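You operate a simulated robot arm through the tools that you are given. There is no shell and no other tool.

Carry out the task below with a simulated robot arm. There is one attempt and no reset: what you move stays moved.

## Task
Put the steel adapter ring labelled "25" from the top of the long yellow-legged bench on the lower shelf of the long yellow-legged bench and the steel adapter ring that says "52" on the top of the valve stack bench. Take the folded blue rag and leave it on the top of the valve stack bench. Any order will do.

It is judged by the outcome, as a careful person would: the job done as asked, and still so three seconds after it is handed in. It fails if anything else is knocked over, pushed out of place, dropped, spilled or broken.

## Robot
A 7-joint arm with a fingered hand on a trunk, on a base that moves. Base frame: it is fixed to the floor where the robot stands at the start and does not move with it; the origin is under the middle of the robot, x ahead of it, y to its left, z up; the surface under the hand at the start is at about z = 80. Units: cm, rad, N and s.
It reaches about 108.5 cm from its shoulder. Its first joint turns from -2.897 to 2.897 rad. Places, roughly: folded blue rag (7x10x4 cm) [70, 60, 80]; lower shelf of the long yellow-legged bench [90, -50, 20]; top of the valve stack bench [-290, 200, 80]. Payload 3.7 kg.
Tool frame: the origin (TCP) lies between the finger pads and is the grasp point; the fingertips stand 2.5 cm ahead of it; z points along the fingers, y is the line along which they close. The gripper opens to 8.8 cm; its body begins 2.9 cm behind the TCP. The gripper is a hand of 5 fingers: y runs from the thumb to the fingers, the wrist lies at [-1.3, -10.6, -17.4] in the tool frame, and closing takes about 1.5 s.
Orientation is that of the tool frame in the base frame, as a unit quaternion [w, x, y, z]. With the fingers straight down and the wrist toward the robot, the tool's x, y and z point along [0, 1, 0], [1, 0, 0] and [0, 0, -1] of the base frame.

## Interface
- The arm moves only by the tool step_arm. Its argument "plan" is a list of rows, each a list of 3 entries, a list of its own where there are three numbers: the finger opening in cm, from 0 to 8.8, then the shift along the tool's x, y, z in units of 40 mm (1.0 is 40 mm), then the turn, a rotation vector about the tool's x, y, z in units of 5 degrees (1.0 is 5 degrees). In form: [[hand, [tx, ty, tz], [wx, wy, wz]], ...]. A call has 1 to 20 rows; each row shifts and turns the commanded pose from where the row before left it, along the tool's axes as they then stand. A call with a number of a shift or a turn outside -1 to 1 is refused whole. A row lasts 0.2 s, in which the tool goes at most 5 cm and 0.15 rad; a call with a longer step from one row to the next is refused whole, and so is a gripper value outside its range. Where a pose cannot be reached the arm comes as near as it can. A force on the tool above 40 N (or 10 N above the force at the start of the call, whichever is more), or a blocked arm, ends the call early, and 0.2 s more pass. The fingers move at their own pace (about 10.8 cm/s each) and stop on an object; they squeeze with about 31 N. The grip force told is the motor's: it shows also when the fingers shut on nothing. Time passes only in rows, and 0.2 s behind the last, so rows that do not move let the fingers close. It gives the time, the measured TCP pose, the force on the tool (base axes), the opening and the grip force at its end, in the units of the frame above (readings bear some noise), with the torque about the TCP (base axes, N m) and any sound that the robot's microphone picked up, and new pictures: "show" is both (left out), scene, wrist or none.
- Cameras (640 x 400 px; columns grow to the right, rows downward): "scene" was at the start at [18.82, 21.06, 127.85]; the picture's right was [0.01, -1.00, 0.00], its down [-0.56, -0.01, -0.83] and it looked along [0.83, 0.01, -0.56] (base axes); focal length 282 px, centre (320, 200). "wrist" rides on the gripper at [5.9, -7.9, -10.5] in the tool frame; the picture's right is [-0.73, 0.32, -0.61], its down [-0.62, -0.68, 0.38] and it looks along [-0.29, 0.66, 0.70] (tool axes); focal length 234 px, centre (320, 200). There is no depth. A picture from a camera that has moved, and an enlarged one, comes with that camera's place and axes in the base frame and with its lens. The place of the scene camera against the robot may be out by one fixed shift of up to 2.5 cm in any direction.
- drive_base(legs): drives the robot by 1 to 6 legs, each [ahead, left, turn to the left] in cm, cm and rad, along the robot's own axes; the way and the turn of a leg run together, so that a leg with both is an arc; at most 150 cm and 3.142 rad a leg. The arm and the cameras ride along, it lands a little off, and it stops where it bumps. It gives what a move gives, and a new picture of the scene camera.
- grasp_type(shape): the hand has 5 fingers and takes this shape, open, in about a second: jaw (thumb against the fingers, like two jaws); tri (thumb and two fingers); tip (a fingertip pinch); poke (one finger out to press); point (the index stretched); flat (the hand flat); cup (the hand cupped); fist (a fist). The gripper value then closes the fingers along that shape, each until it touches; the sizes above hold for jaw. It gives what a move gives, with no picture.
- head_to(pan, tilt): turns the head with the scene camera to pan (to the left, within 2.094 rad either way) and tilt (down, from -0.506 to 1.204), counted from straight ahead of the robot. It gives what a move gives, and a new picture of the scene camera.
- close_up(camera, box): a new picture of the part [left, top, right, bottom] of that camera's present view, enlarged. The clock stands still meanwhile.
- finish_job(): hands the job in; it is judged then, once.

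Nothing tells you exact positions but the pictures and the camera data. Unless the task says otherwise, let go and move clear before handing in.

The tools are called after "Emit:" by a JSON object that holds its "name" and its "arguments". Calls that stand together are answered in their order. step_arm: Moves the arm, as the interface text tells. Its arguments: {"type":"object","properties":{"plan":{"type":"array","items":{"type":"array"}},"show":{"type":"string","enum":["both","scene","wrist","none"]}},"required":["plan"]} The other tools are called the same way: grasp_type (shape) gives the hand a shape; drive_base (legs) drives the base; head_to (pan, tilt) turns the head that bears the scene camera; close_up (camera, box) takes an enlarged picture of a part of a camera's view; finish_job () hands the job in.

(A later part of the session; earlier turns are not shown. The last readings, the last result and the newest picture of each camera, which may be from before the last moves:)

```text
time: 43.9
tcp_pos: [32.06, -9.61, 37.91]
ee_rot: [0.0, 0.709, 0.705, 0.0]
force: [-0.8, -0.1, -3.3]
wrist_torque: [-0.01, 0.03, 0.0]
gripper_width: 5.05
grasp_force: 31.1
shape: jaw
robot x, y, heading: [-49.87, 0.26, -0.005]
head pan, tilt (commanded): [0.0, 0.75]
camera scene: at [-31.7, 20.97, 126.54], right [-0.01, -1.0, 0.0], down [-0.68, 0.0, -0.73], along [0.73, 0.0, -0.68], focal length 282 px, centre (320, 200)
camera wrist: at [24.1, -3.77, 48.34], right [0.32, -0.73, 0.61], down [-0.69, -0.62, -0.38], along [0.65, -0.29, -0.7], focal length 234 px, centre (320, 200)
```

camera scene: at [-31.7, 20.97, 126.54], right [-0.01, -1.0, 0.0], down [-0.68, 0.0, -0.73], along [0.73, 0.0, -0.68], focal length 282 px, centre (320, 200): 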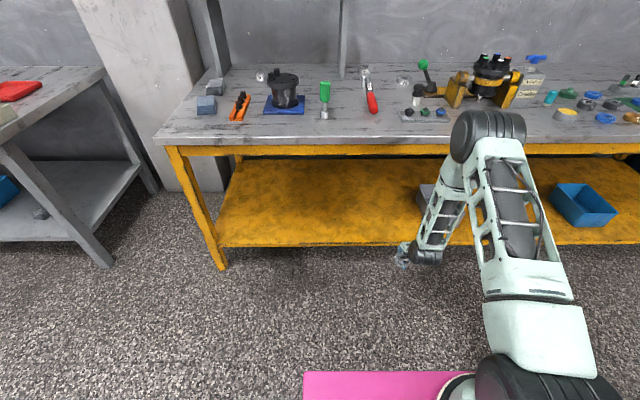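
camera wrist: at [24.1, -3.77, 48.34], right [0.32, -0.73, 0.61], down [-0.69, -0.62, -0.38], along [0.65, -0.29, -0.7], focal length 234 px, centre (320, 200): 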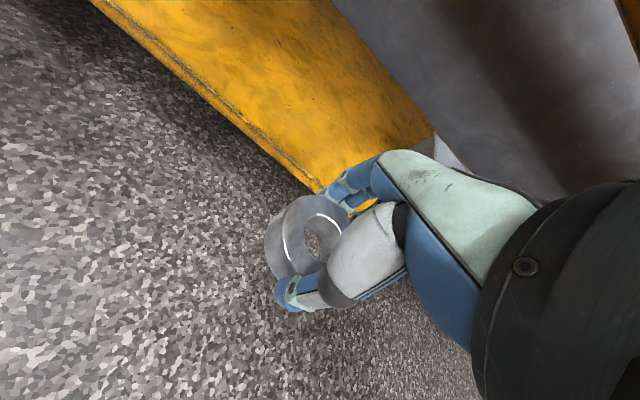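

The elbow sits near the table's front edge, so I want the base about 10 cm farther back for clearance. I'll check the space behind first.

Emit:
{"name": "head_to", "arguments": {"pan": 2.09, "tilt": 0.75}}

Emit:
{"name": "head_to", "arguments": {"pan": -2.09, "tilt": 0.75}}

```text
time: 45.9
tcp_pos: [32.06, -9.72, 37.97]
ee_rot: [0.0, 0.709, 0.705, 0.0]
force: [0.7, -0.2, -3.6]
wrist_torque: [0.0, 0.01, -0.01]
gripper_width: 5.04
grasp_force: 31.2
shape: jaw
robot x, y, heading: [-50.01, -0.09, -0.007]
head pan, tilt (commanded): [2.089, 0.75]
camera scene: at [-44.04, 28.25, 126.54], right [0.87, 0.49, 0.0], down [0.33, -0.59, -0.73], along [-0.36, 0.64, -0.68], focal length 282 px, centre (320, 200)
```

scene: 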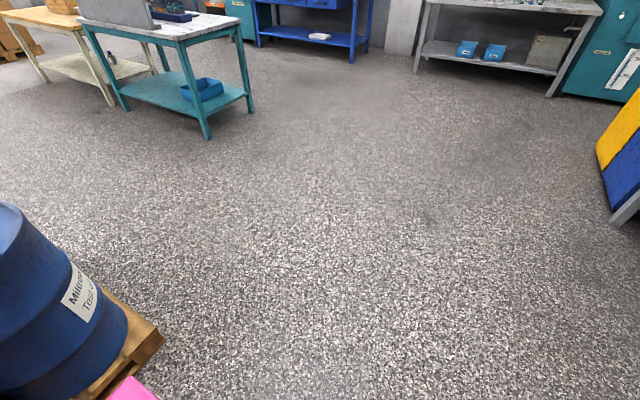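

```text
time: 49.3
tcp_pos: [32.07, -9.8, 37.92]
ee_rot: [0.0, 0.71, 0.705, 0.0]
force: [0.4, -0.4, -3.7]
wrist_torque: [0.0, -0.05, -0.01]
gripper_width: 5.06
grasp_force: 31.5
shape: jaw
robot x, y, heading: [-50.06, 0.3, -0.008]
head pan, tilt (commanded): [-2.089, 0.75]
camera scene: at [-44.14, 13.85, 126.54], right [-0.87, 0.5, 0.0], down [0.34, 0.59, -0.73], along [-0.37, -0.63, -0.68], focal length 282 px, centre (320, 200)
```

scene: 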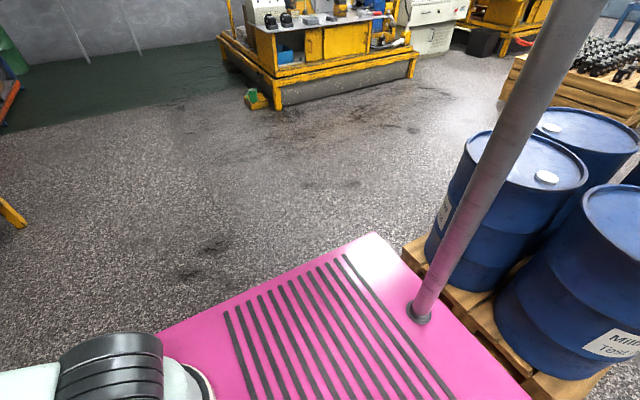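

There's about 30 cm behind the robot, so a further 10 cm back is fine. Then I'll watch from ahead again.

Emit:
{"name": "drive_base", "arguments": {"legs": [[-10, 0, 0]]}}

Emit:
{"name": "head_to", "arguments": {"pan": -0.15, "tilt": 0.75}}

```text
time: 50.4
tcp_pos: [21.97, -9.57, 37.86]
ee_rot: [0.001, 0.71, 0.705, 0.0]
force: [-0.1, 0.7, -3.5]
wrist_torque: [0.0, -0.02, 0.02]
gripper_width: 5.05
grasp_force: 30.6
shape: jaw
robot x, y, heading: [-60.43, 0.37, -0.005]
head pan, tilt (commanded): [-2.089, 0.75]
camera scene: at [-54.24, 13.92, 126.54], right [-0.87, 0.5, 0.0], down [0.34, 0.59, -0.73], along [-0.37, -0.63, -0.68], focal length 282 px, centre (320, 200)
```

scene: 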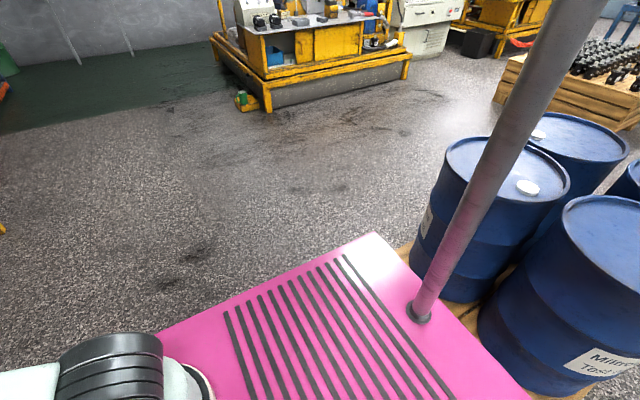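

```text
time: 52.3
tcp_pos: [21.95, -9.61, 37.96]
ee_rot: [-0.001, 0.71, 0.705, 0.0]
force: [0.4, -0.1, -2.2]
wrist_torque: [-0.01, 0.01, 0.0]
gripper_width: 5.08
grasp_force: 30.7
shape: jaw
robot x, y, heading: [-60.27, 0.13, -0.007]
head pan, tilt (commanded): [-0.15, 0.75]
camera scene: at [-41.9, 19.79, 126.54], right [-0.16, -0.99, 0.0], down [-0.67, 0.11, -0.73], along [0.72, -0.11, -0.68], focal length 282 px, centre (320, 200)
```

scene: 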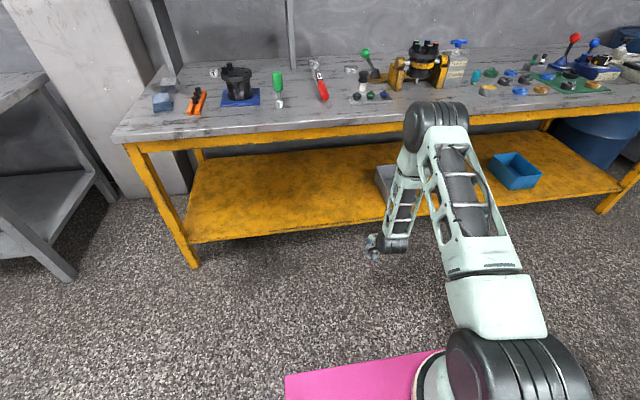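

Clear to proceed: lower slightly and start moving the ring in under the table, in two stages.

Emit:
{"name": "step_arm", "arguments": {"plan": [[4.0, [0, 0, 0.75], [0, 0, 0]], [4.0, [0, 0, 0.5], [0, 0, 0]], [4.0, [0, 0.9, 0], [0, 0, 0]], [4.0, [0, 0.9, 0], [0, 0, 0]], [4.0, [0, 0.9, 0], [0, 0, 0]], [4.0, [0, 0.9, 0], [0, 0, 0]], [4.0, [0, 0.9, 0], [0, 0, 0]], [4.0, [0, 0.9, 0], [0, 0, 0]], [4.0, [0, 0, 0], [0, 0, 0]]]}}

```text
time: 54.3
tcp_pos: [43.57, -9.77, 32.89]
ee_rot: [0.0, 0.709, 0.705, 0.0]
force: [0.7, 1.0, -3.3]
wrist_torque: [0.01, 0.01, -0.02]
gripper_width: 5.05
grasp_force: 30.5
shape: jaw
robot x, y, heading: [-60.08, 0.53, -0.009]
head pan, tilt (commanded): [-0.15, 0.75]
camera scene: at [-41.9, 19.79, 126.54], right [-0.16, -0.99, 0.0], down [-0.67, 0.11, -0.73], along [0.72, -0.11, -0.68], focal length 282 px, centre (320, 200)
camera wrist: at [35.65, -3.84, 43.37], right [0.32, -0.73, 0.61], down [-0.69, -0.62, -0.38], along [0.65, -0.29, -0.7], focal length 234 px, centre (320, 200)
```

scene: 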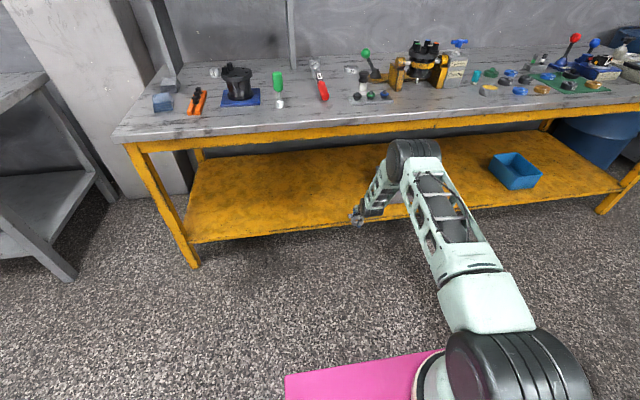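
wrist: 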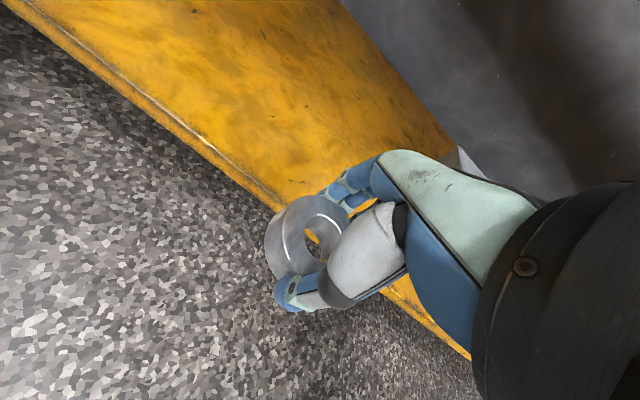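

Plenty of clearance. I'll move the ring in further, to about x = 64.

Emit:
{"name": "step_arm", "arguments": {"plan": [[4.0, [0, 0.9, 0], [0, 0, 0]], [4.0, [0, 0.9, 0], [0, 0, 0]], [4.0, [0, 0.9, 0], [0, 0, 0]], [4.0, [0, 0.9, 0], [0, 0, 0]], [4.0, [0, 0.9, 0], [0, 0, 0]], [4.0, [0, 0.6, 0], [0, 0, 0]], [4.0, [0, 0, 0], [0, 0, 0]]]}}

```text
time: 55.9
tcp_pos: [58.51, -9.82, 33.23]
ee_rot: [-0.001, 0.71, 0.705, 0.0]
force: [-1.0, 0.2, -2.7]
wrist_torque: [-0.02, 0.01, 0.02]
gripper_width: 5.04
grasp_force: 30.9
shape: jaw
out of reach, approached as far as the arm can: row 5, 6
robot x, y, heading: [-60.76, 0.33, -0.008]
head pan, tilt (commanded): [-0.15, 0.75]
camera scene: at [-41.9, 19.79, 126.54], right [-0.16, -0.99, 0.0], down [-0.67, 0.11, -0.73], along [0.72, -0.11, -0.68], focal length 282 px, centre (320, 200)
camera wrist: at [50.65, -4.03, 43.55], right [0.32, -0.73, 0.61], down [-0.69, -0.62, -0.38], along [0.65, -0.29, -0.7], focal length 234 px, centre (320, 200)
```

scene: 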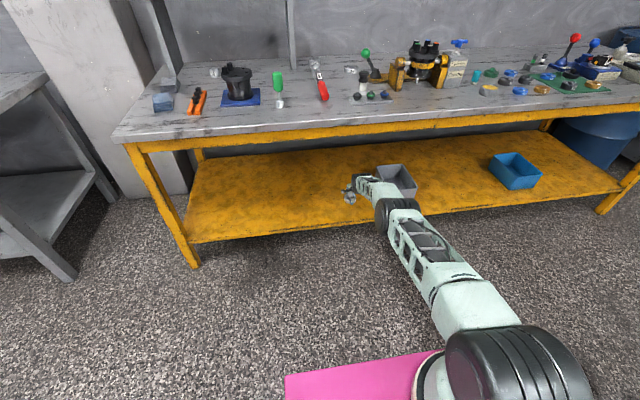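
wrist: 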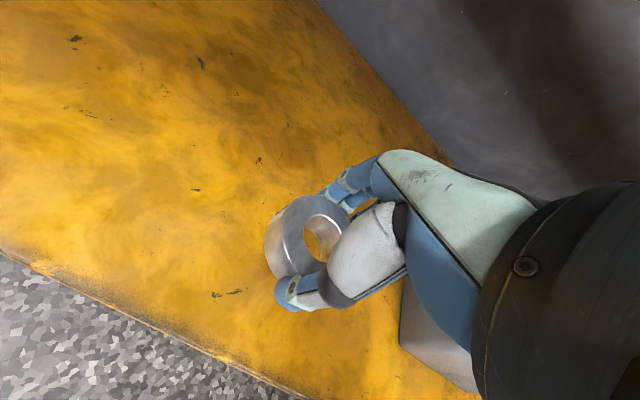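

The arm is at full stretch at x 58.5; I'll bring the base forward 8 cm, which carries the ring to about x 66 and leaves room to lower it.

Emit:
{"name": "drive_base", "arguments": {"legs": [[8, 0, 0]]}}

```text
time: 57.0
tcp_pos: [66.56, -9.99, 33.16]
ee_rot: [0.0, 0.71, 0.705, 0.0]
force: [0.1, -0.3, -3.8]
wrist_torque: [-0.03, 0.05, -0.01]
gripper_width: 5.03
grasp_force: 30.9
shape: jaw
robot x, y, heading: [-52.35, 0.14, -0.004]
head pan, tilt (commanded): [-0.15, 0.75]
camera scene: at [-33.93, 19.75, 126.54], right [-0.16, -0.99, 0.0], down [-0.67, 0.11, -0.73], along [0.72, -0.11, -0.68], focal length 282 px, centre (320, 200)
```

scene: 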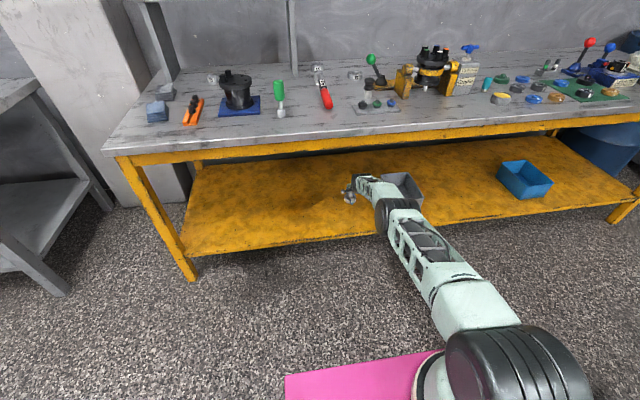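

Now I'll pull back a touch (out of full stretch) and see where the commanded pose stands.

Emit:
{"name": "step_arm", "arguments": {"plan": [[4.0, [0, -0.5, 0], [0, 0, 0]], [4.0, [0, -0.5, 0], [0, 0, 0]], [4.0, [0, 0, 0], [0, 0, 0]]], "show": "none"}}

```text
time: 57.8
tcp_pos: [62.51, -9.98, 33.17]
ee_rot: [0.0, 0.709, 0.705, 0.0]
force: [0.1, 0.2, -3.6]
wrist_torque: [0.04, 0.02, 0.05]
gripper_width: 5.02
grasp_force: 30.9
shape: jaw
robot x, y, heading: [-52.21, 0.31, -0.005]
head pan, tilt (commanded): [-0.15, 0.75]
```

The command follows the measured pose. I'll bring the base 5 cm closer for reach, then lower the ring toward the shelf.

Emit:
{"name": "drive_base", "arguments": {"legs": [[5, 0, 0]]}}

Emit:
{"name": "step_arm", "arguments": {"plan": [[4.0, [0, 0, 0.7], [0, 0, 0]], [4.0, [0, 0, 0.7], [0, 0, 0]], [4.0, [0, 0, 0.5], [0, 0, 0]], [4.0, [0, 0, 0], [0, 0, 0]]]}}

Emit:
{"name": "close_up", "arguments": {"camera": "wrist", "box": [200, 150, 440, 350]}}

```text
time: 58.7
tcp_pos: [67.59, -9.95, 33.05]
ee_rot: [0.0, 0.71, 0.705, -0.001]
force: [-0.2, -0.1, -3.2]
wrist_torque: [-0.04, -0.02, 0.01]
gripper_width: 5.04
grasp_force: 31.1
shape: jaw
robot x, y, heading: [-47.41, 0.3, -0.007]
head pan, tilt (commanded): [-0.15, 0.75]
camera scene: at [-28.9, 19.71, 126.54], right [-0.16, -0.99, 0.0], down [-0.67, 0.11, -0.73], along [0.72, -0.11, -0.68], focal length 282 px, centre (320, 200)
```

scene: 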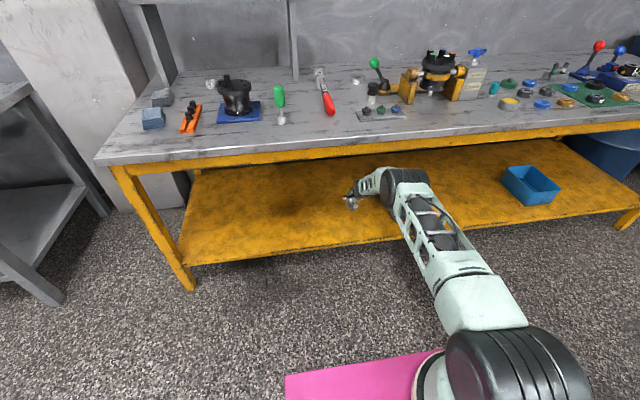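

```text
time: 59.7
tcp_pos: [67.51, -10.14, 25.48]
ee_rot: [0.001, 0.71, 0.705, 0.0]
force: [-0.1, -0.1, -3.3]
wrist_torque: [0.01, 0.03, 0.01]
gripper_width: 5.02
grasp_force: 30.6
shape: jaw
robot x, y, heading: [-47.11, 0.44, -0.005]
head pan, tilt (commanded): [-0.15, 0.75]
camera scene: at [-28.89, 19.71, 126.54], right [-0.16, -0.99, 0.0], down [-0.67, 0.11, -0.73], along [0.72, -0.11, -0.68], focal length 282 px, centre (320, 200)
camera wrist: at [59.56, -4.12, 35.95], right [0.32, -0.73, 0.61], down [-0.69, -0.62, -0.38], along [0.65, -0.29, -0.7], focal length 234 px, centre (320, 200)
```

scene: 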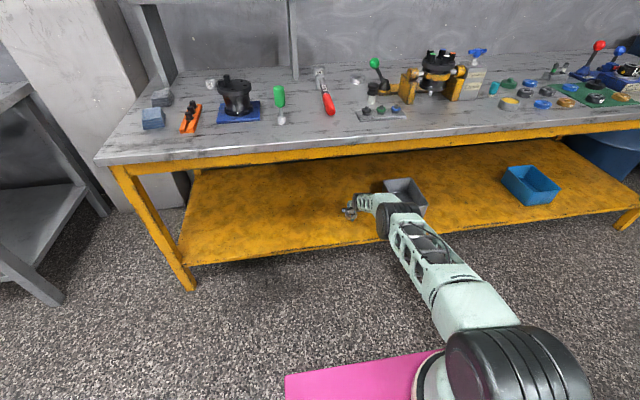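
wrist: 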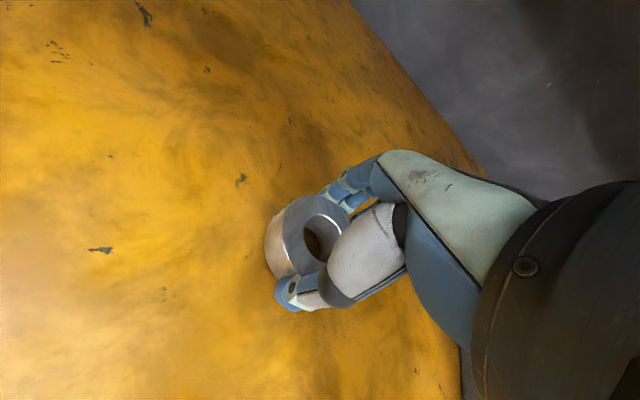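

```text
2.00 times, centred on (320, 250) of wrist
camera zoom: at [59.56, -4.12, 35.95], right [0.32, -0.73, 0.61], down [-0.69, -0.62, -0.38], along [0.65, -0.29, -0.7], focal length 468 px, centre (320, 100)
```

zoom: 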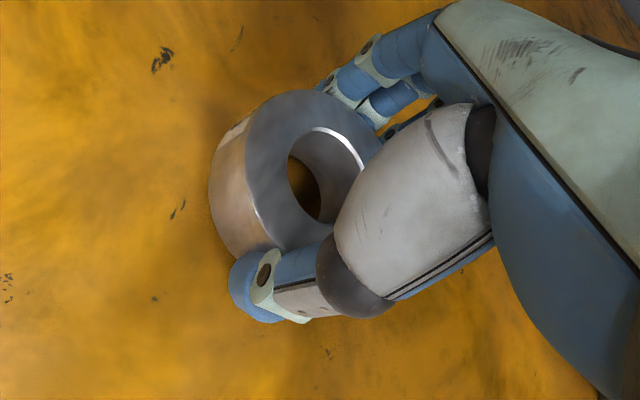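

Very close to the shelf now. I'll ease down in 0.3 cm steps until contact is felt.

Emit:
{"name": "step_arm", "arguments": {"plan": [[4.0, [0, 0, 0.1], [0, 0, 0]], [4.0, [0, 0, 0.1], [0, 0, 0]], [4.0, [0, 0, 0.1], [0, 0, 0]], [4.0, [0, 0, 0.1], [0, 0, 0]], [4.0, [0, 0, 0.08], [0, 0, 0]], [4.0, [0, 0, 0], [0, 0, 0]]], "show": "wrist"}}

```text
time: 60.8
tcp_pos: [68.11, -9.95, 24.69]
ee_rot: [0.004, 0.71, 0.704, 0.005]
force: [-0.6, 0.5, 12.8]
wrist_torque: [0.01, 0.09, 0.01]
gripper_width: 4.93
grasp_force: 30.7
shape: jaw
robot x, y, heading: [-47.49, -0.02, -0.006]
head pan, tilt (commanded): [-0.15, 0.75]
stopped in row 5: the force on the tool passed its limit at 45 N (the readings are from after the stop); the commanded pose is now the measured one
camera wrist: at [60.0, -4.11, 34.93], right [0.31, -0.73, 0.61], down [-0.68, -0.62, -0.39], along [0.66, -0.29, -0.69], focal length 234 px, centre (320, 200)
```

wrist: 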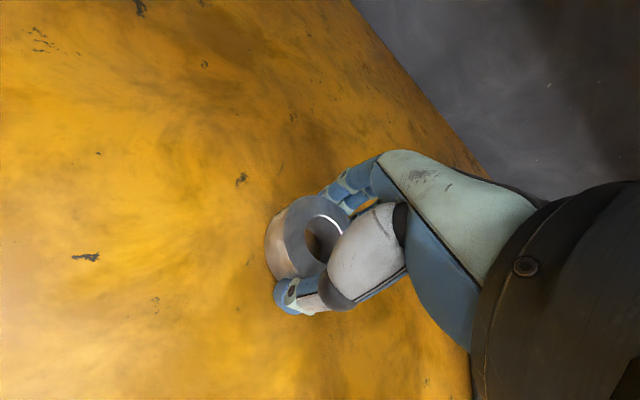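

Contact with the shelf is made. I'll relieve the pressure slightly and open the hand.

Emit:
{"name": "step_arm", "arguments": {"plan": [[4.0, [0, 0, -0.03], [0, 0, 0]], [4.0, [0, 0, 0], [0, 0, 0]], [5.5, [0, 0, 0], [0, 0, 0]], [6.5, [0, 0, 0], [0, 0, 0]], [7.5, [0, 0, 0], [0, 0, 0]], [8.8, [0, 0, 0], [0, 0, 0]], [8.8, [0, 0, 0], [0, 0, 0]], [8.8, [0, 0, 0], [0, 0, 0]]]}}

Emit:
{"name": "close_up", "arguments": {"camera": "wrist", "box": [200, 150, 440, 350]}}

```text
time: 62.6
tcp_pos: [67.9, -9.97, 24.57]
ee_rot: [0.003, 0.71, 0.704, 0.003]
force: [-3.2, 0.3, 10.0]
wrist_torque: [-0.07, -0.38, -0.03]
gripper_width: 8.54
grasp_force: 0.1
shape: jaw
robot x, y, heading: [-47.05, 0.04, -0.01]
head pan, tilt (commanded): [-0.15, 0.75]
camera scene: at [-28.97, 19.72, 126.55], right [-0.16, -0.99, 0.0], down [-0.67, 0.11, -0.73], along [0.72, -0.11, -0.68], focal length 282 px, centre (320, 200)
camera wrist: at [59.88, -4.1, 34.85], right [0.31, -0.73, 0.61], down [-0.68, -0.62, -0.39], along [0.66, -0.29, -0.69], focal length 234 px, centre (320, 200)
```

scene: 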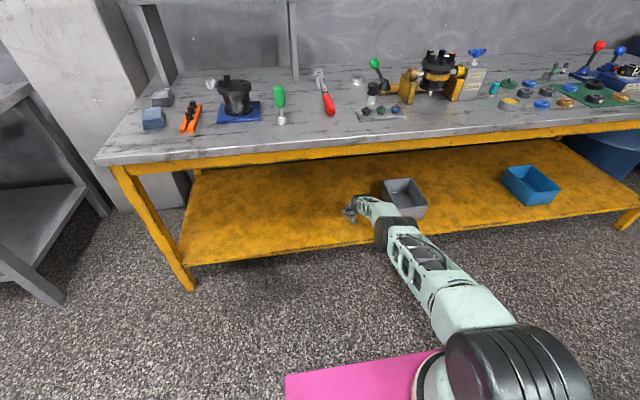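
wrist: 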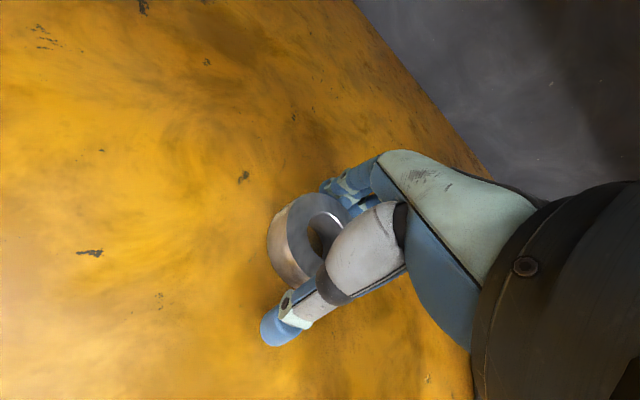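

```text
2.00 times, centred on (320, 250) of wrist
camera zoom: at [59.88, -4.1, 34.85], right [0.31, -0.73, 0.61], down [-0.68, -0.62, -0.39], along [0.66, -0.29, -0.69], focal length 468 px, centre (320, 100)
```

zoom: 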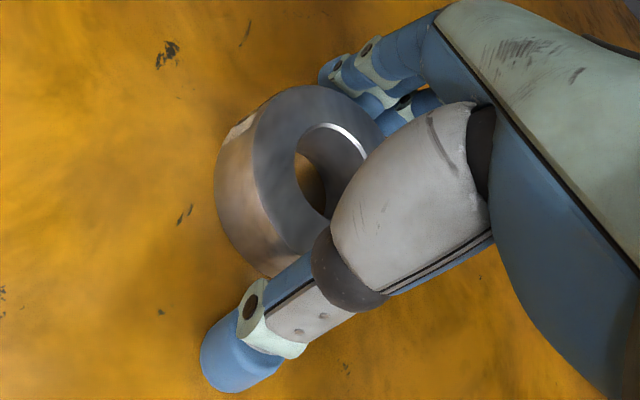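

The ring is released; I'll lift the hand straight up slowly and look.

Emit:
{"name": "step_arm", "arguments": {"plan": [[8.8, [0, 0, -0.1], [0, 0, 0]], [8.8, [0, 0, -0.2], [0, 0, 0]], [8.8, [0, 0, -0.4], [0, 0, 0]], [8.8, [0, 0, -0.6], [0, 0, 0]], [8.8, [0, 0, -0.7], [0, 0, 0]], [8.8, [0, 0, 0], [0, 0, 0]]], "show": "wrist"}}

Emit:
{"name": "close_up", "arguments": {"camera": "wrist", "box": [150, 180, 350, 330]}}

```text
time: 64.0
tcp_pos: [67.92, -10.11, 32.54]
ee_rot: [0.003, 0.71, 0.704, 0.003]
force: [0.5, -0.3, 0.9]
wrist_torque: [0.03, -0.01, 0.03]
gripper_width: 8.75
grasp_force: 0.0
shape: jaw
robot x, y, heading: [-47.49, 0.06, -0.008]
head pan, tilt (commanded): [-0.15, 0.75]
camera wrist: at [59.83, -4.1, 42.85], right [0.31, -0.73, 0.61], down [-0.68, -0.62, -0.39], along [0.66, -0.29, -0.69], focal length 234 px, centre (320, 200)
```

wrist: 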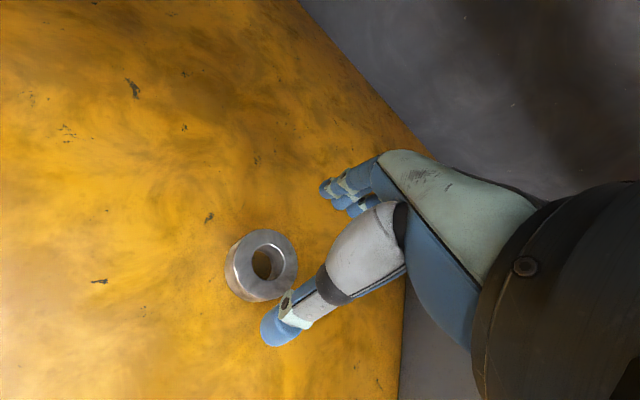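

```text
2.67 times, centred on (250, 255) of wrist
camera zoom: at [59.83, -4.1, 42.85], right [0.31, -0.73, 0.61], down [-0.68, -0.62, -0.39], along [0.66, -0.29, -0.69], focal length 624 px, centre (507, 53)
```

zoom: 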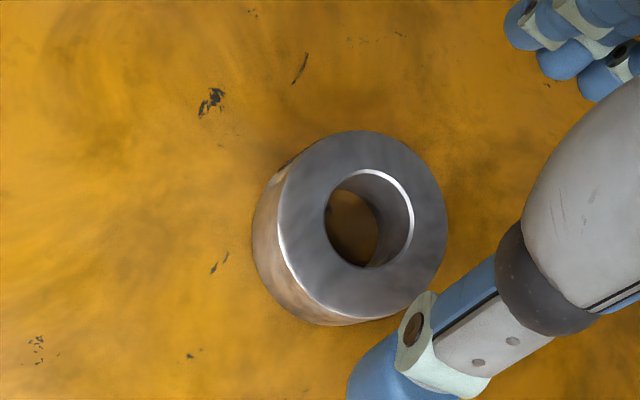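

Ring "25" now sits flat on the lower shelf. I'll back the base out, then draw the hand back and raise it in front of the bench.

Emit:
{"name": "drive_base", "arguments": {"legs": [[-14, 0, 0]]}}

Emit:
{"name": "step_arm", "arguments": {"plan": [[8.8, [0, -0.9, 0], [0, 0, 0]], [8.8, [0, -0.9, 0], [0, 0, 0]], [8.8, [0, -0.9, 0], [0, 0, 0]], [8.8, [0, -0.9, 0], [0, 0, 0]], [8.8, [0, -0.9, 0], [0, 0, 0]], [8.8, [0, -0.9, 0], [0, 0, 0]], [8.8, [0, -0.9, 0], [0, 0, 0]], [8.8, [0, -0.9, 0], [0, 0, 0]], [8.8, [0, 0, 0], [0, 0, 0]]], "show": "scene"}}

```text
time: 65.3
tcp_pos: [53.91, -9.8, 32.42]
ee_rot: [0.002, 0.709, 0.705, 0.003]
force: [0.4, -0.6, 0.7]
wrist_torque: [-0.01, 0.03, 0.0]
gripper_width: 8.77
grasp_force: 0.0
shape: jaw
robot x, y, heading: [-61.46, 0.32, -0.001]
head pan, tilt (commanded): [-0.15, 0.75]
camera scene: at [-42.89, 19.82, 126.54], right [-0.16, -0.99, 0.0], down [-0.67, 0.11, -0.73], along [0.72, -0.11, -0.68], focal length 282 px, centre (320, 200)
```

scene: 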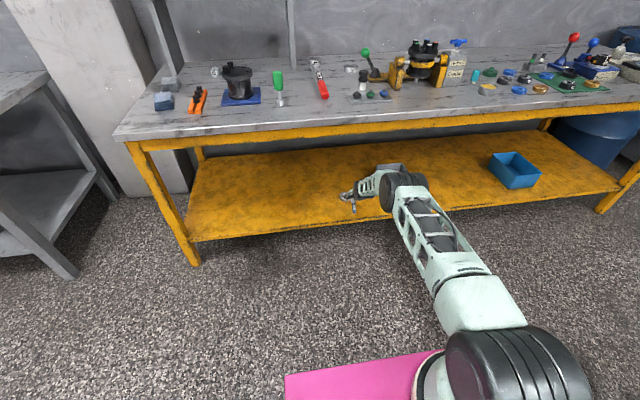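

```text
time: 67.3
tcp_pos: [25.11, -9.66, 32.21]
ee_rot: [0.004, 0.71, 0.704, 0.003]
force: [0.1, 0.5, 0.4]
wrist_torque: [-0.01, 0.0, 0.0]
gripper_width: 8.74
grasp_force: 0.2
shape: jaw
robot x, y, heading: [-61.14, 0.38, -0.004]
head pan, tilt (commanded): [-0.15, 0.75]
camera scene: at [-42.89, 19.82, 126.54], right [-0.16, -0.99, 0.0], down [-0.67, 0.11, -0.73], along [0.72, -0.11, -0.68], focal length 282 px, centre (320, 200)
```

scene: 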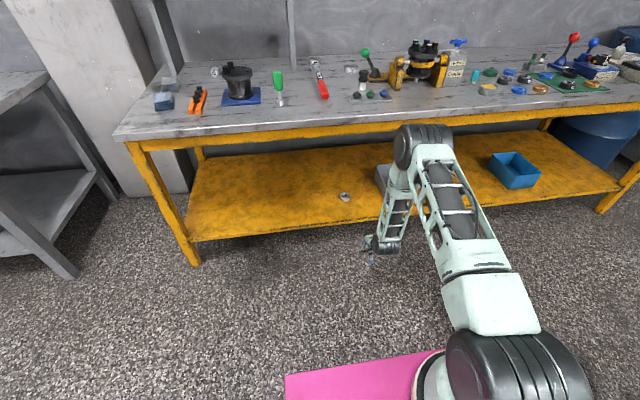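

Ring "25" is visible on the shelf. Next I'll raise the hand to about z 108, ready for ring "52".

Emit:
{"name": "step_arm", "arguments": {"plan": [[8.8, [0, 0, -1], [0, 0, 0]], [8.8, [0, 0, -1], [0, 0, 0]], [8.8, [0, 0, -1], [0, 0, 0]], [8.8, [0, 0, -1], [0, 0, 0]], [8.8, [0, 0, -1], [0, 0, 0]], [8.8, [0, 0, -1], [0, 0, 0]], [8.8, [0, 0, -1], [0, 0, 0]], [8.8, [0, 0, -1], [0, 0, 0]], [8.8, [0, 0, -1], [0, 0, 0]], [8.8, [0, 0, -1], [0, 0, 0]], [8.8, [0, 0, -1], [0, 0, 0]], [8.8, [0, 0, -1], [0, 0, 0]], [8.8, [0, 0, -1], [0, 0, 0]], [8.8, [0, 0, -1], [0, 0, 0]], [8.8, [0, 0, -1], [0, 0, 0]], [8.8, [0, 0, -1], [0, 0, 0]], [8.8, [0, 0, -1], [0, 0, 0]], [8.8, [0, 0, -1], [0, 0, 0]], [8.8, [0, 0, -0.8], [0, 0, 0]], [8.8, [0, 0, 0], [0, 0, 0]]]}}

```text
time: 71.5
tcp_pos: [24.55, -9.71, 107.53]
ee_rot: [0.003, 0.71, 0.705, 0.003]
force: [0.2, -0.1, 0.3]
wrist_torque: [-0.01, -0.01, 0.0]
gripper_width: 8.77
grasp_force: 0.1
shape: jaw
robot x, y, heading: [-61.1, 0.32, -0.007]
head pan, tilt (commanded): [-0.15, 0.75]
camera scene: at [-42.9, 19.82, 126.54], right [-0.16, -0.99, 0.0], down [-0.67, 0.11, -0.73], along [0.72, -0.11, -0.68], focal length 282 px, centre (320, 200)
camera wrist: at [16.54, -3.72, 117.94], right [0.31, -0.73, 0.61], down [-0.68, -0.62, -0.39], along [0.66, -0.29, -0.69], focal length 234 px, centre (320, 200)
```

scene: 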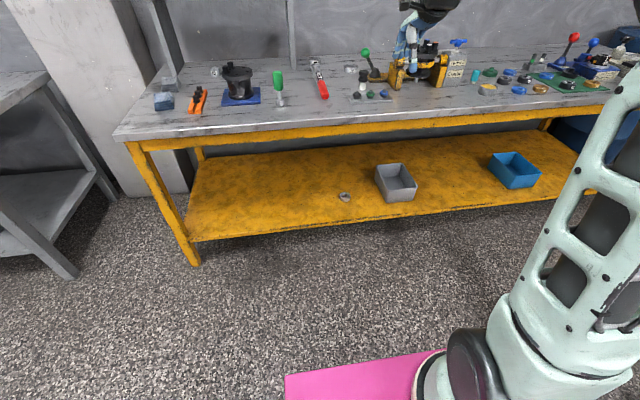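
wrist: 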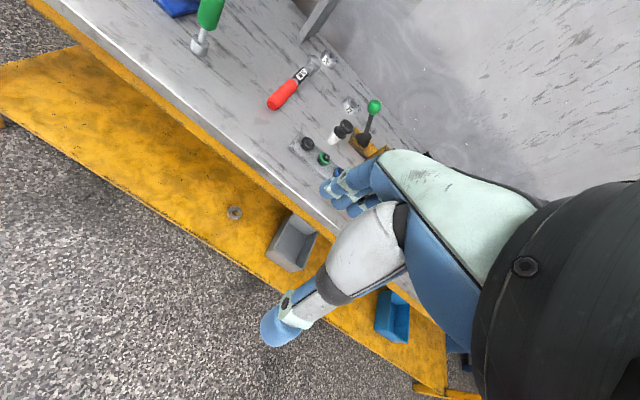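

Now I'll drive forward to bring the hand back over the bench top, with everything below well clear.

Emit:
{"name": "drive_base", "arguments": {"legs": [[60, 0, 0]]}}

Emit:
{"name": "head_to", "arguments": {"pan": 0.0, "tilt": 0.55}}

```text
time: 75.0
tcp_pos: [84.88, -9.69, 107.54]
ee_rot: [0.003, 0.708, 0.706, 0.003]
force: [0.5, 0.5, 0.0]
wrist_torque: [0.03, -0.01, 0.01]
gripper_width: 8.78
grasp_force: 0.0
shape: jaw
robot x, y, heading: [-1.0, -0.12, 0.001]
head pan, tilt (commanded): [-0.15, 0.75]
camera scene: at [17.35, 19.59, 126.54], right [-0.15, -0.99, 0.0], down [-0.67, 0.1, -0.73], along [0.72, -0.11, -0.68], focal length 282 px, centre (320, 200)
```

scene: 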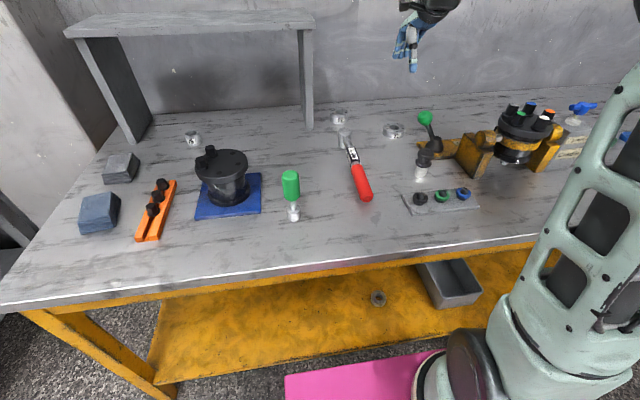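

```text
time: 75.7
tcp_pos: [84.91, -9.63, 107.46]
ee_rot: [0.003, 0.709, 0.706, 0.003]
force: [1.2, 0.9, -0.2]
wrist_torque: [0.03, 0.01, -0.02]
gripper_width: 8.74
grasp_force: 0.0
shape: jaw
robot x, y, heading: [-0.48, 0.11, -0.001]
head pan, tilt (commanded): [0.0, 0.55]
camera scene: at [18.14, 20.82, 128.28], right [0.0, -1.0, 0.0], down [-0.52, 0.0, -0.85], along [0.85, 0.0, -0.52], focal length 282 px, centre (320, 200)
```

scene: 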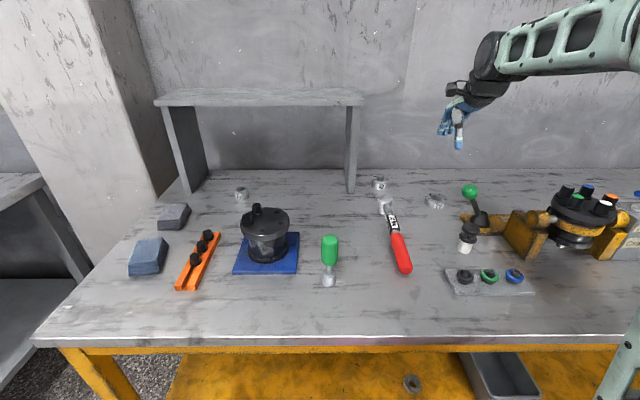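

I'll turn the hand −30° (keeping it off the grey stand), and move in closer to ring "52" to measure it with the wrist camera.

Emit:
{"name": "step_arm", "arguments": {"plan": [[8.8, [0, 0, 0], [0, 0, -1]], [8.8, [0, 0, 0], [0, 0, -1]], [8.8, [0, 0, 0], [0, 0, -1]], [8.8, [0, 0, 0], [0, 0, -1]], [8.8, [0, 0, 0], [0, 0, -1]], [8.8, [0, 0, 0], [0, 0, -1]], [8.8, [-0.108, 0.746, 0.45], [0, 0, 0]], [8.8, [-0.108, 0.746, 0.45], [0, 0, 0]], [8.8, [-0.108, 0.746, 0.45], [0, 0, 0]], [8.8, [-0.108, 0.746, 0.45], [0, 0, 0]], [8.8, [-0.108, 0.746, 0.45], [0, 0, 0]], [8.8, [0, 0, 0], [0, 0, 0]]]}}

```text
time: 78.3
tcp_pos: [99.06, -4.18, 98.68]
ee_rot: [0.003, 0.502, 0.865, 0.002]
force: [-0.4, -0.7, -0.8]
wrist_torque: [0.0, 0.0, 0.01]
gripper_width: 8.75
grasp_force: 0.0
shape: jaw
robot x, y, heading: [-1.08, -0.04, -0.003]
head pan, tilt (commanded): [0.0, 0.55]
camera scene: at [18.13, 20.82, 128.28], right [0.0, -1.0, 0.0], down [-0.52, 0.0, -0.85], along [0.85, 0.0, -0.52], focal length 282 px, centre (320, 200)
camera wrist: at [89.06, -2.93, 109.01], right [0.64, -0.47, 0.61], down [-0.28, -0.88, -0.39], along [0.72, 0.07, -0.69], focal length 234 px, centre (320, 200)
```

scene: 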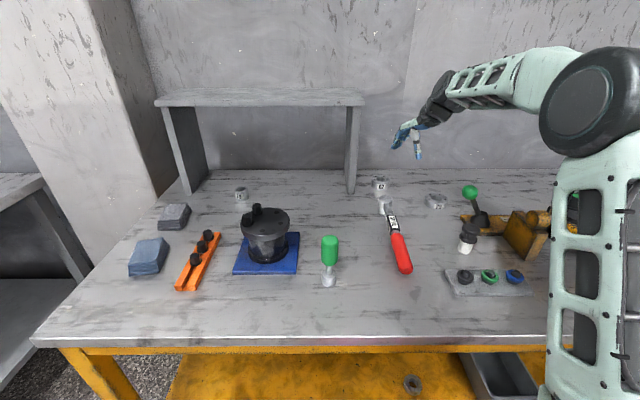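
wrist: 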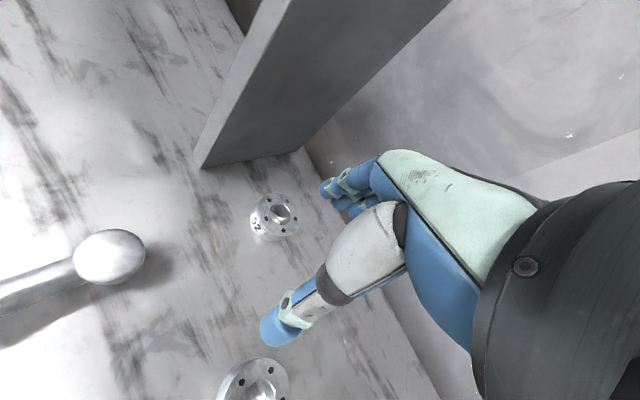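

Emit:
{"name": "close_up", "arguments": {"camera": "wrist", "box": [190, 130, 350, 250]}}

```text
3.33 times, centred on (270, 190) of wrist
camera zoom: at [89.06, -2.93, 109.01], right [0.64, -0.47, 0.61], down [-0.28, -0.88, -0.39], along [0.72, 0.07, -0.69], focal length 781 px, centre (487, 233)
```

zoom: 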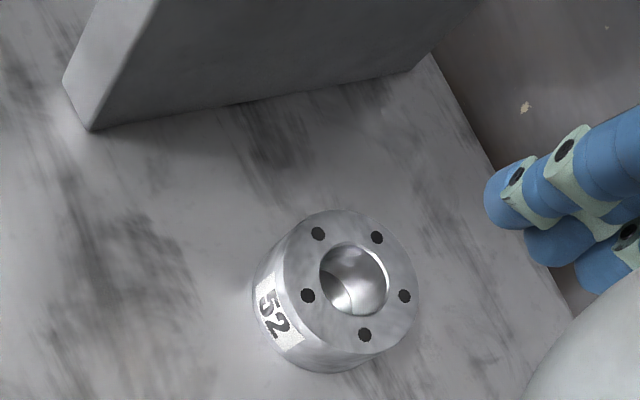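

Ring "52" center comes out at about [108.1, 0.2] with the stand's leg face at y ≈ 10. I'll set the hand's yaw to −15°, move over it and stop a few centimetres above.

Emit:
{"name": "step_arm", "arguments": {"plan": [[8.8, [0, 0, 0], [0, 0, 1]], [8.8, [0, 0, 0], [0, 0, 1]], [8.8, [0, 0, 0], [0, 0, 1]], [8.8, [0.157, 0.823, 0.5], [0, 0, 0]], [8.8, [0.157, 0.823, 0.5], [0, 0, 0]], [8.8, [0.157, 0.823, 0.5], [0, 0, 0]], [8.8, [0, 0, 0], [0, 0, 0]]]}}

Emit:
{"name": "close_up", "arguments": {"camera": "wrist", "box": [190, 180, 390, 330]}}

```text
time: 79.9
tcp_pos: [108.03, 0.35, 92.74]
ee_rot: [0.004, 0.61, 0.792, 0.003]
force: [0.6, 0.5, 0.9]
wrist_torque: [-0.03, 0.0, 0.02]
gripper_width: 8.77
grasp_force: 0.1
shape: jaw
robot x, y, heading: [-1.15, 0.01, -0.005]
head pan, tilt (commanded): [0.0, 0.55]
camera scene: at [18.13, 20.82, 128.28], right [0.0, -1.0, 0.0], down [-0.52, 0.0, -0.85], along [0.85, 0.0, -0.52], focal length 282 px, centre (320, 200)
camera wrist: at [98.76, 3.91, 103.12], right [0.49, -0.62, 0.61], down [-0.5, -0.78, -0.39], along [0.71, -0.11, -0.69], focal length 234 px, centre (320, 200)
```

scene: 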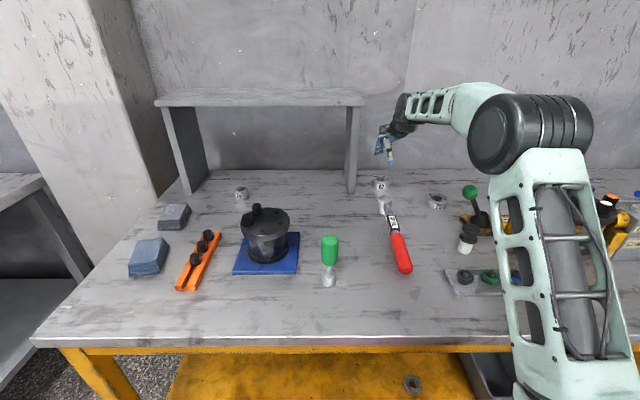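
wrist: 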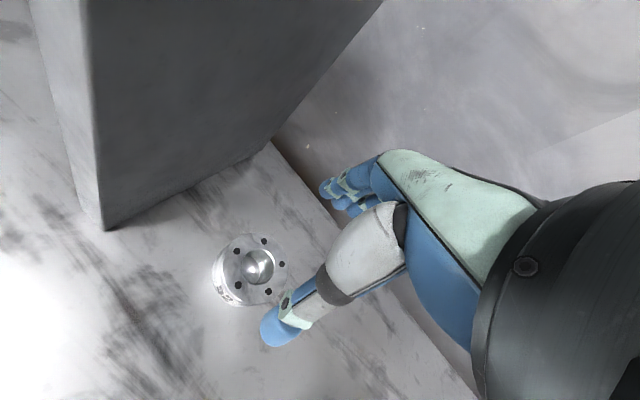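

```text
2.67 times, centred on (290, 255) of wrist
camera zoom: at [98.76, 3.91, 103.12], right [0.49, -0.62, 0.61], down [-0.5, -0.78, -0.39], along [0.71, -0.11, -0.69], focal length 624 px, centre (400, 53)
```

zoom: 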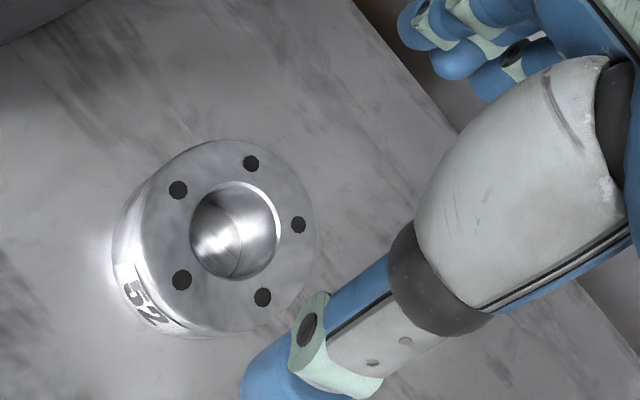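

The hand is centered over ring "52". Lowering to grasp height and closing.

Emit:
{"name": "step_arm", "arguments": {"plan": [[8.8, [0, 0, 0.8], [0, 0, 0]], [8.8, [0, 0, 0.8], [0, 0, 0]], [8.8, [0, 0, 0.5], [0, 0, 0]], [8.8, [0, 0, 0.2], [0, 0, 0]], [8.8, [0, 0, 0.15], [0, 0, 0]], [8.8, [0, 0, 0], [0, 0, 0]]]}}

Emit:
{"name": "close_up", "arguments": {"camera": "wrist", "box": [190, 150, 430, 350]}}

```text
time: 81.3
tcp_pos: [108.19, 0.16, 82.93]
ee_rot: [0.004, 0.61, 0.793, 0.003]
force: [0.0, 0.7, -0.4]
wrist_torque: [0.01, 0.01, -0.01]
gripper_width: 8.78
grasp_force: 0.0
shape: jaw
robot x, y, heading: [-0.75, -0.1, 0.0]
head pan, tilt (commanded): [0.0, 0.55]
camera scene: at [18.14, 20.82, 128.28], right [0.0, -1.0, 0.0], down [-0.52, 0.0, -0.85], along [0.85, 0.0, -0.52], focal length 282 px, centre (320, 200)
camera wrist: at [98.92, 3.85, 93.27], right [0.49, -0.62, 0.61], down [-0.5, -0.78, -0.39], along [0.71, -0.11, -0.69], focal length 234 px, centre (320, 200)
```

scene: 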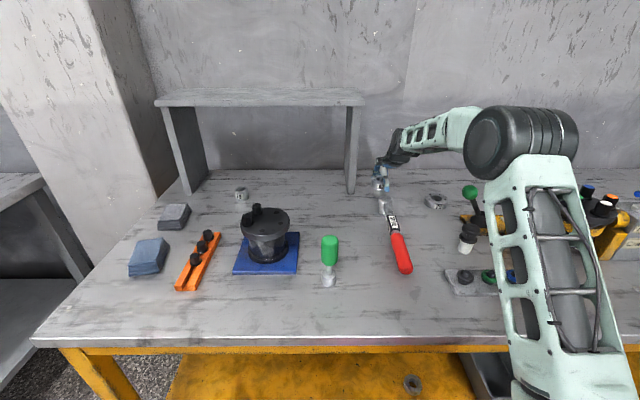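
wrist: 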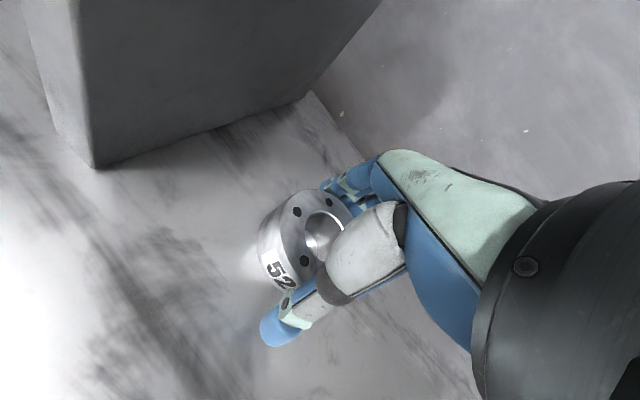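

```text
2.00 times, centred on (310, 250) of wrist
camera zoom: at [98.92, 3.85, 93.27], right [0.49, -0.62, 0.61], down [-0.5, -0.78, -0.39], along [0.71, -0.11, -0.69], focal length 468 px, centre (340, 100)
```

zoom: 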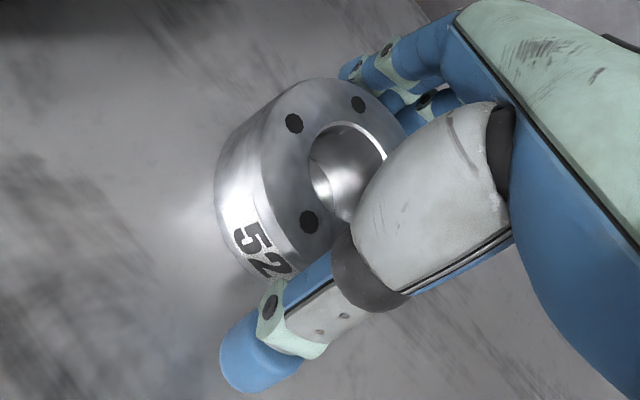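

Thumb and fingers straddle the ring. Closing now, then a small test lift.

Emit:
{"name": "step_arm", "arguments": {"plan": [[4.0, [0, 0, 0], [0, 0, 0]], [4.0, [0, 0, 0], [0, 0, 0]], [4.0, [0, 0, 0], [0, 0, 0]], [4.0, [0, 0, 0], [0, 0, 0]], [4.0, [0, 0, 0], [0, 0, 0]], [4.0, [0, 0, 0], [0, 0, 0]], [4.0, [0, 0, 0], [0, 0, 0]], [4.0, [0, 0, 0], [0, 0, 0]], [4.0, [0, 0, 0], [0, 0, 0]], [4.0, [0, 0, -0.2], [0, 0, 0]], [4.0, [0, 0, -0.4], [0, 0, 0]], [4.0, [0, 0, -0.6], [0, 0, 0]], [4.0, [0, 0, 0], [0, 0, 0]]]}}

Emit:
{"name": "close_up", "arguments": {"camera": "wrist", "box": [190, 150, 430, 350]}}

```text
time: 84.1
tcp_pos: [108.21, 0.17, 87.59]
ee_rot: [0.003, 0.61, 0.792, 0.002]
force: [-0.9, 0.2, -4.9]
wrist_torque: [-0.02, -0.03, 0.01]
gripper_width: 5.52
grasp_force: 30.7
shape: jaw
robot x, y, heading: [-0.91, -0.3, -0.007]
head pan, tilt (commanded): [0.0, 0.55]
camera scene: at [18.17, 20.82, 128.28], right [0.0, -1.0, 0.0], down [-0.52, 0.0, -0.85], along [0.85, 0.0, -0.52], focal length 282 px, centre (320, 200)
camera wrist: at [98.88, 3.85, 98.03], right [0.49, -0.62, 0.61], down [-0.5, -0.78, -0.39], along [0.71, -0.11, -0.69], focal length 234 px, centre (320, 200)
```

scene: 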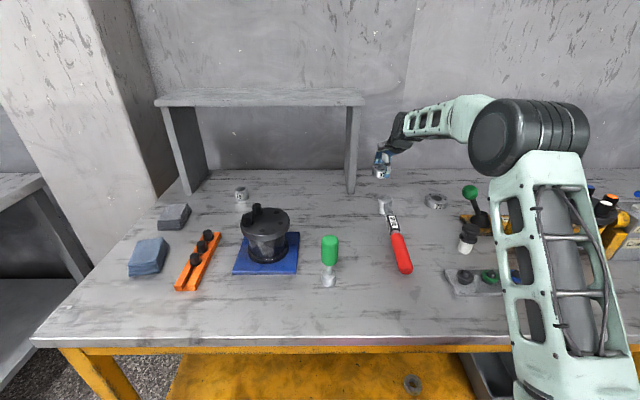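
wrist: 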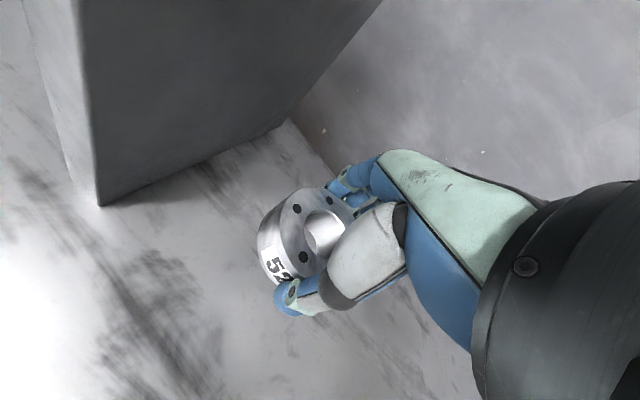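

```text
2.00 times, centred on (310, 250) of wrist
camera zoom: at [98.88, 3.85, 98.03], right [0.49, -0.62, 0.61], down [-0.5, -0.78, -0.39], along [0.71, -0.11, -0.69], focal length 468 px, centre (340, 100)
```

zoom: 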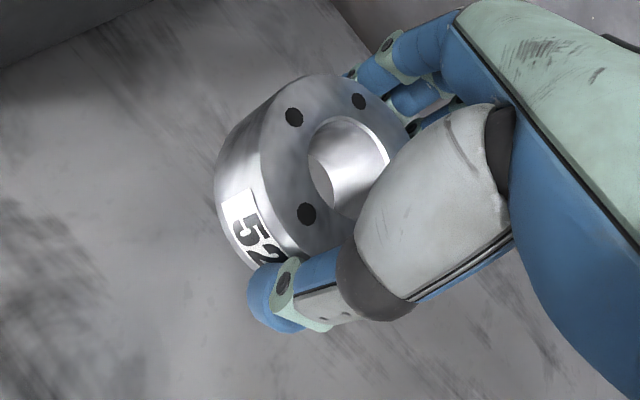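

Ring "52" is held firmly. I'll raise it, draw it back from the stand, and square the hand up before driving.

Emit:
{"name": "step_arm", "arguments": {"plan": [[4.0, [0, 0, -0.9], [0, 0, 0]], [4.0, [0, 0, -0.9], [0, 0, 0]], [4.0, [0, -0.9, -0.4], [0, 0, 0]], [4.0, [0, -0.9, -0.4], [0, 0, 0]], [4.0, [0, -0.9, -0.4], [0, 0, 0]], [4.0, [0, -0.9, -0.4], [0, 0, 0]], [4.0, [0, -0.9, -0.4], [0, 0, 0]], [4.0, [0, -0.9, -0.4], [0, 0, 0]], [4.0, [0, -0.9, -0.4], [0, 0, 0]], [4.0, [0, -0.9, 0], [0, 0, 0]], [4.0, [0, 0, 0], [0, 0, 1]], [4.0, [0, 0, 0], [0, 0, 1]], [4.0, [0, 0, 0], [0, 0, 1]], [4.0, [0, 0, 0], [0, 0, 0]]], "show": "scene"}}

Emit:
{"name": "drive_base", "arguments": {"legs": [[-50, 0, 0]]}}

```text
time: 87.1
tcp_pos: [80.17, -7.12, 106.0]
ee_rot: [0.002, 0.709, 0.705, 0.004]
force: [0.1, -0.2, -5.5]
wrist_torque: [-0.04, 0.02, 0.01]
gripper_width: 5.53
grasp_force: 30.9
shape: jaw
robot x, y, heading: [-0.98, 0.04, -0.008]
head pan, tilt (commanded): [0.0, 0.55]
camera scene: at [18.15, 20.82, 128.28], right [0.0, -1.0, 0.0], down [-0.52, 0.0, -0.85], along [0.85, 0.0, -0.52], focal length 282 px, centre (320, 200)
```

scene: 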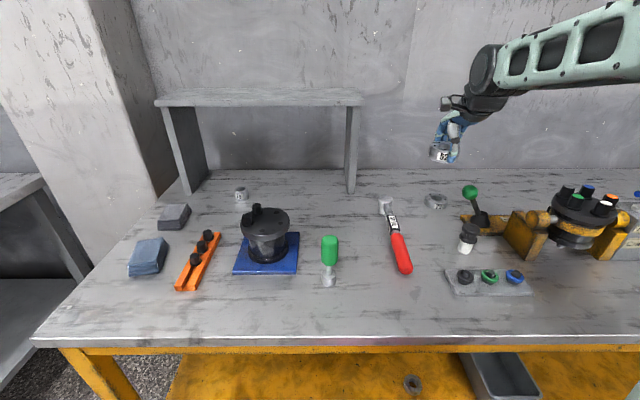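

```text
time: 90.0
tcp_pos: [29.95, -7.0, 105.86]
ee_rot: [0.002, 0.709, 0.705, 0.002]
force: [-0.5, -0.2, -5.5]
wrist_torque: [-0.01, 0.02, 0.02]
gripper_width: 5.5
grasp_force: 30.5
shape: jaw
robot x, y, heading: [-51.43, 0.06, -0.009]
head pan, tilt (commanded): [0.0, 0.55]
camera scene: at [-32.04, 20.99, 128.28], right [0.0, -1.0, 0.0], down [-0.52, 0.0, -0.85], along [0.85, 0.0, -0.52], focal length 282 px, centre (320, 200)
```

scene: 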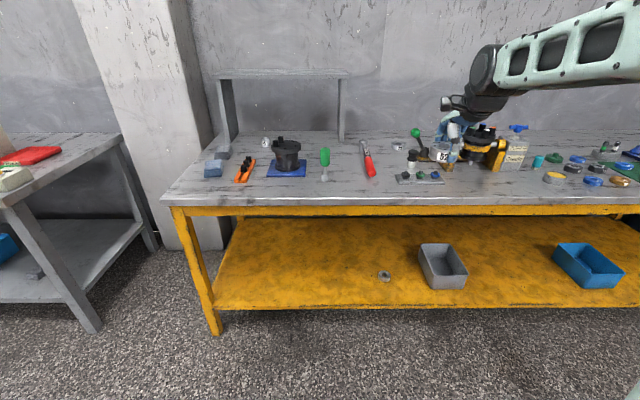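

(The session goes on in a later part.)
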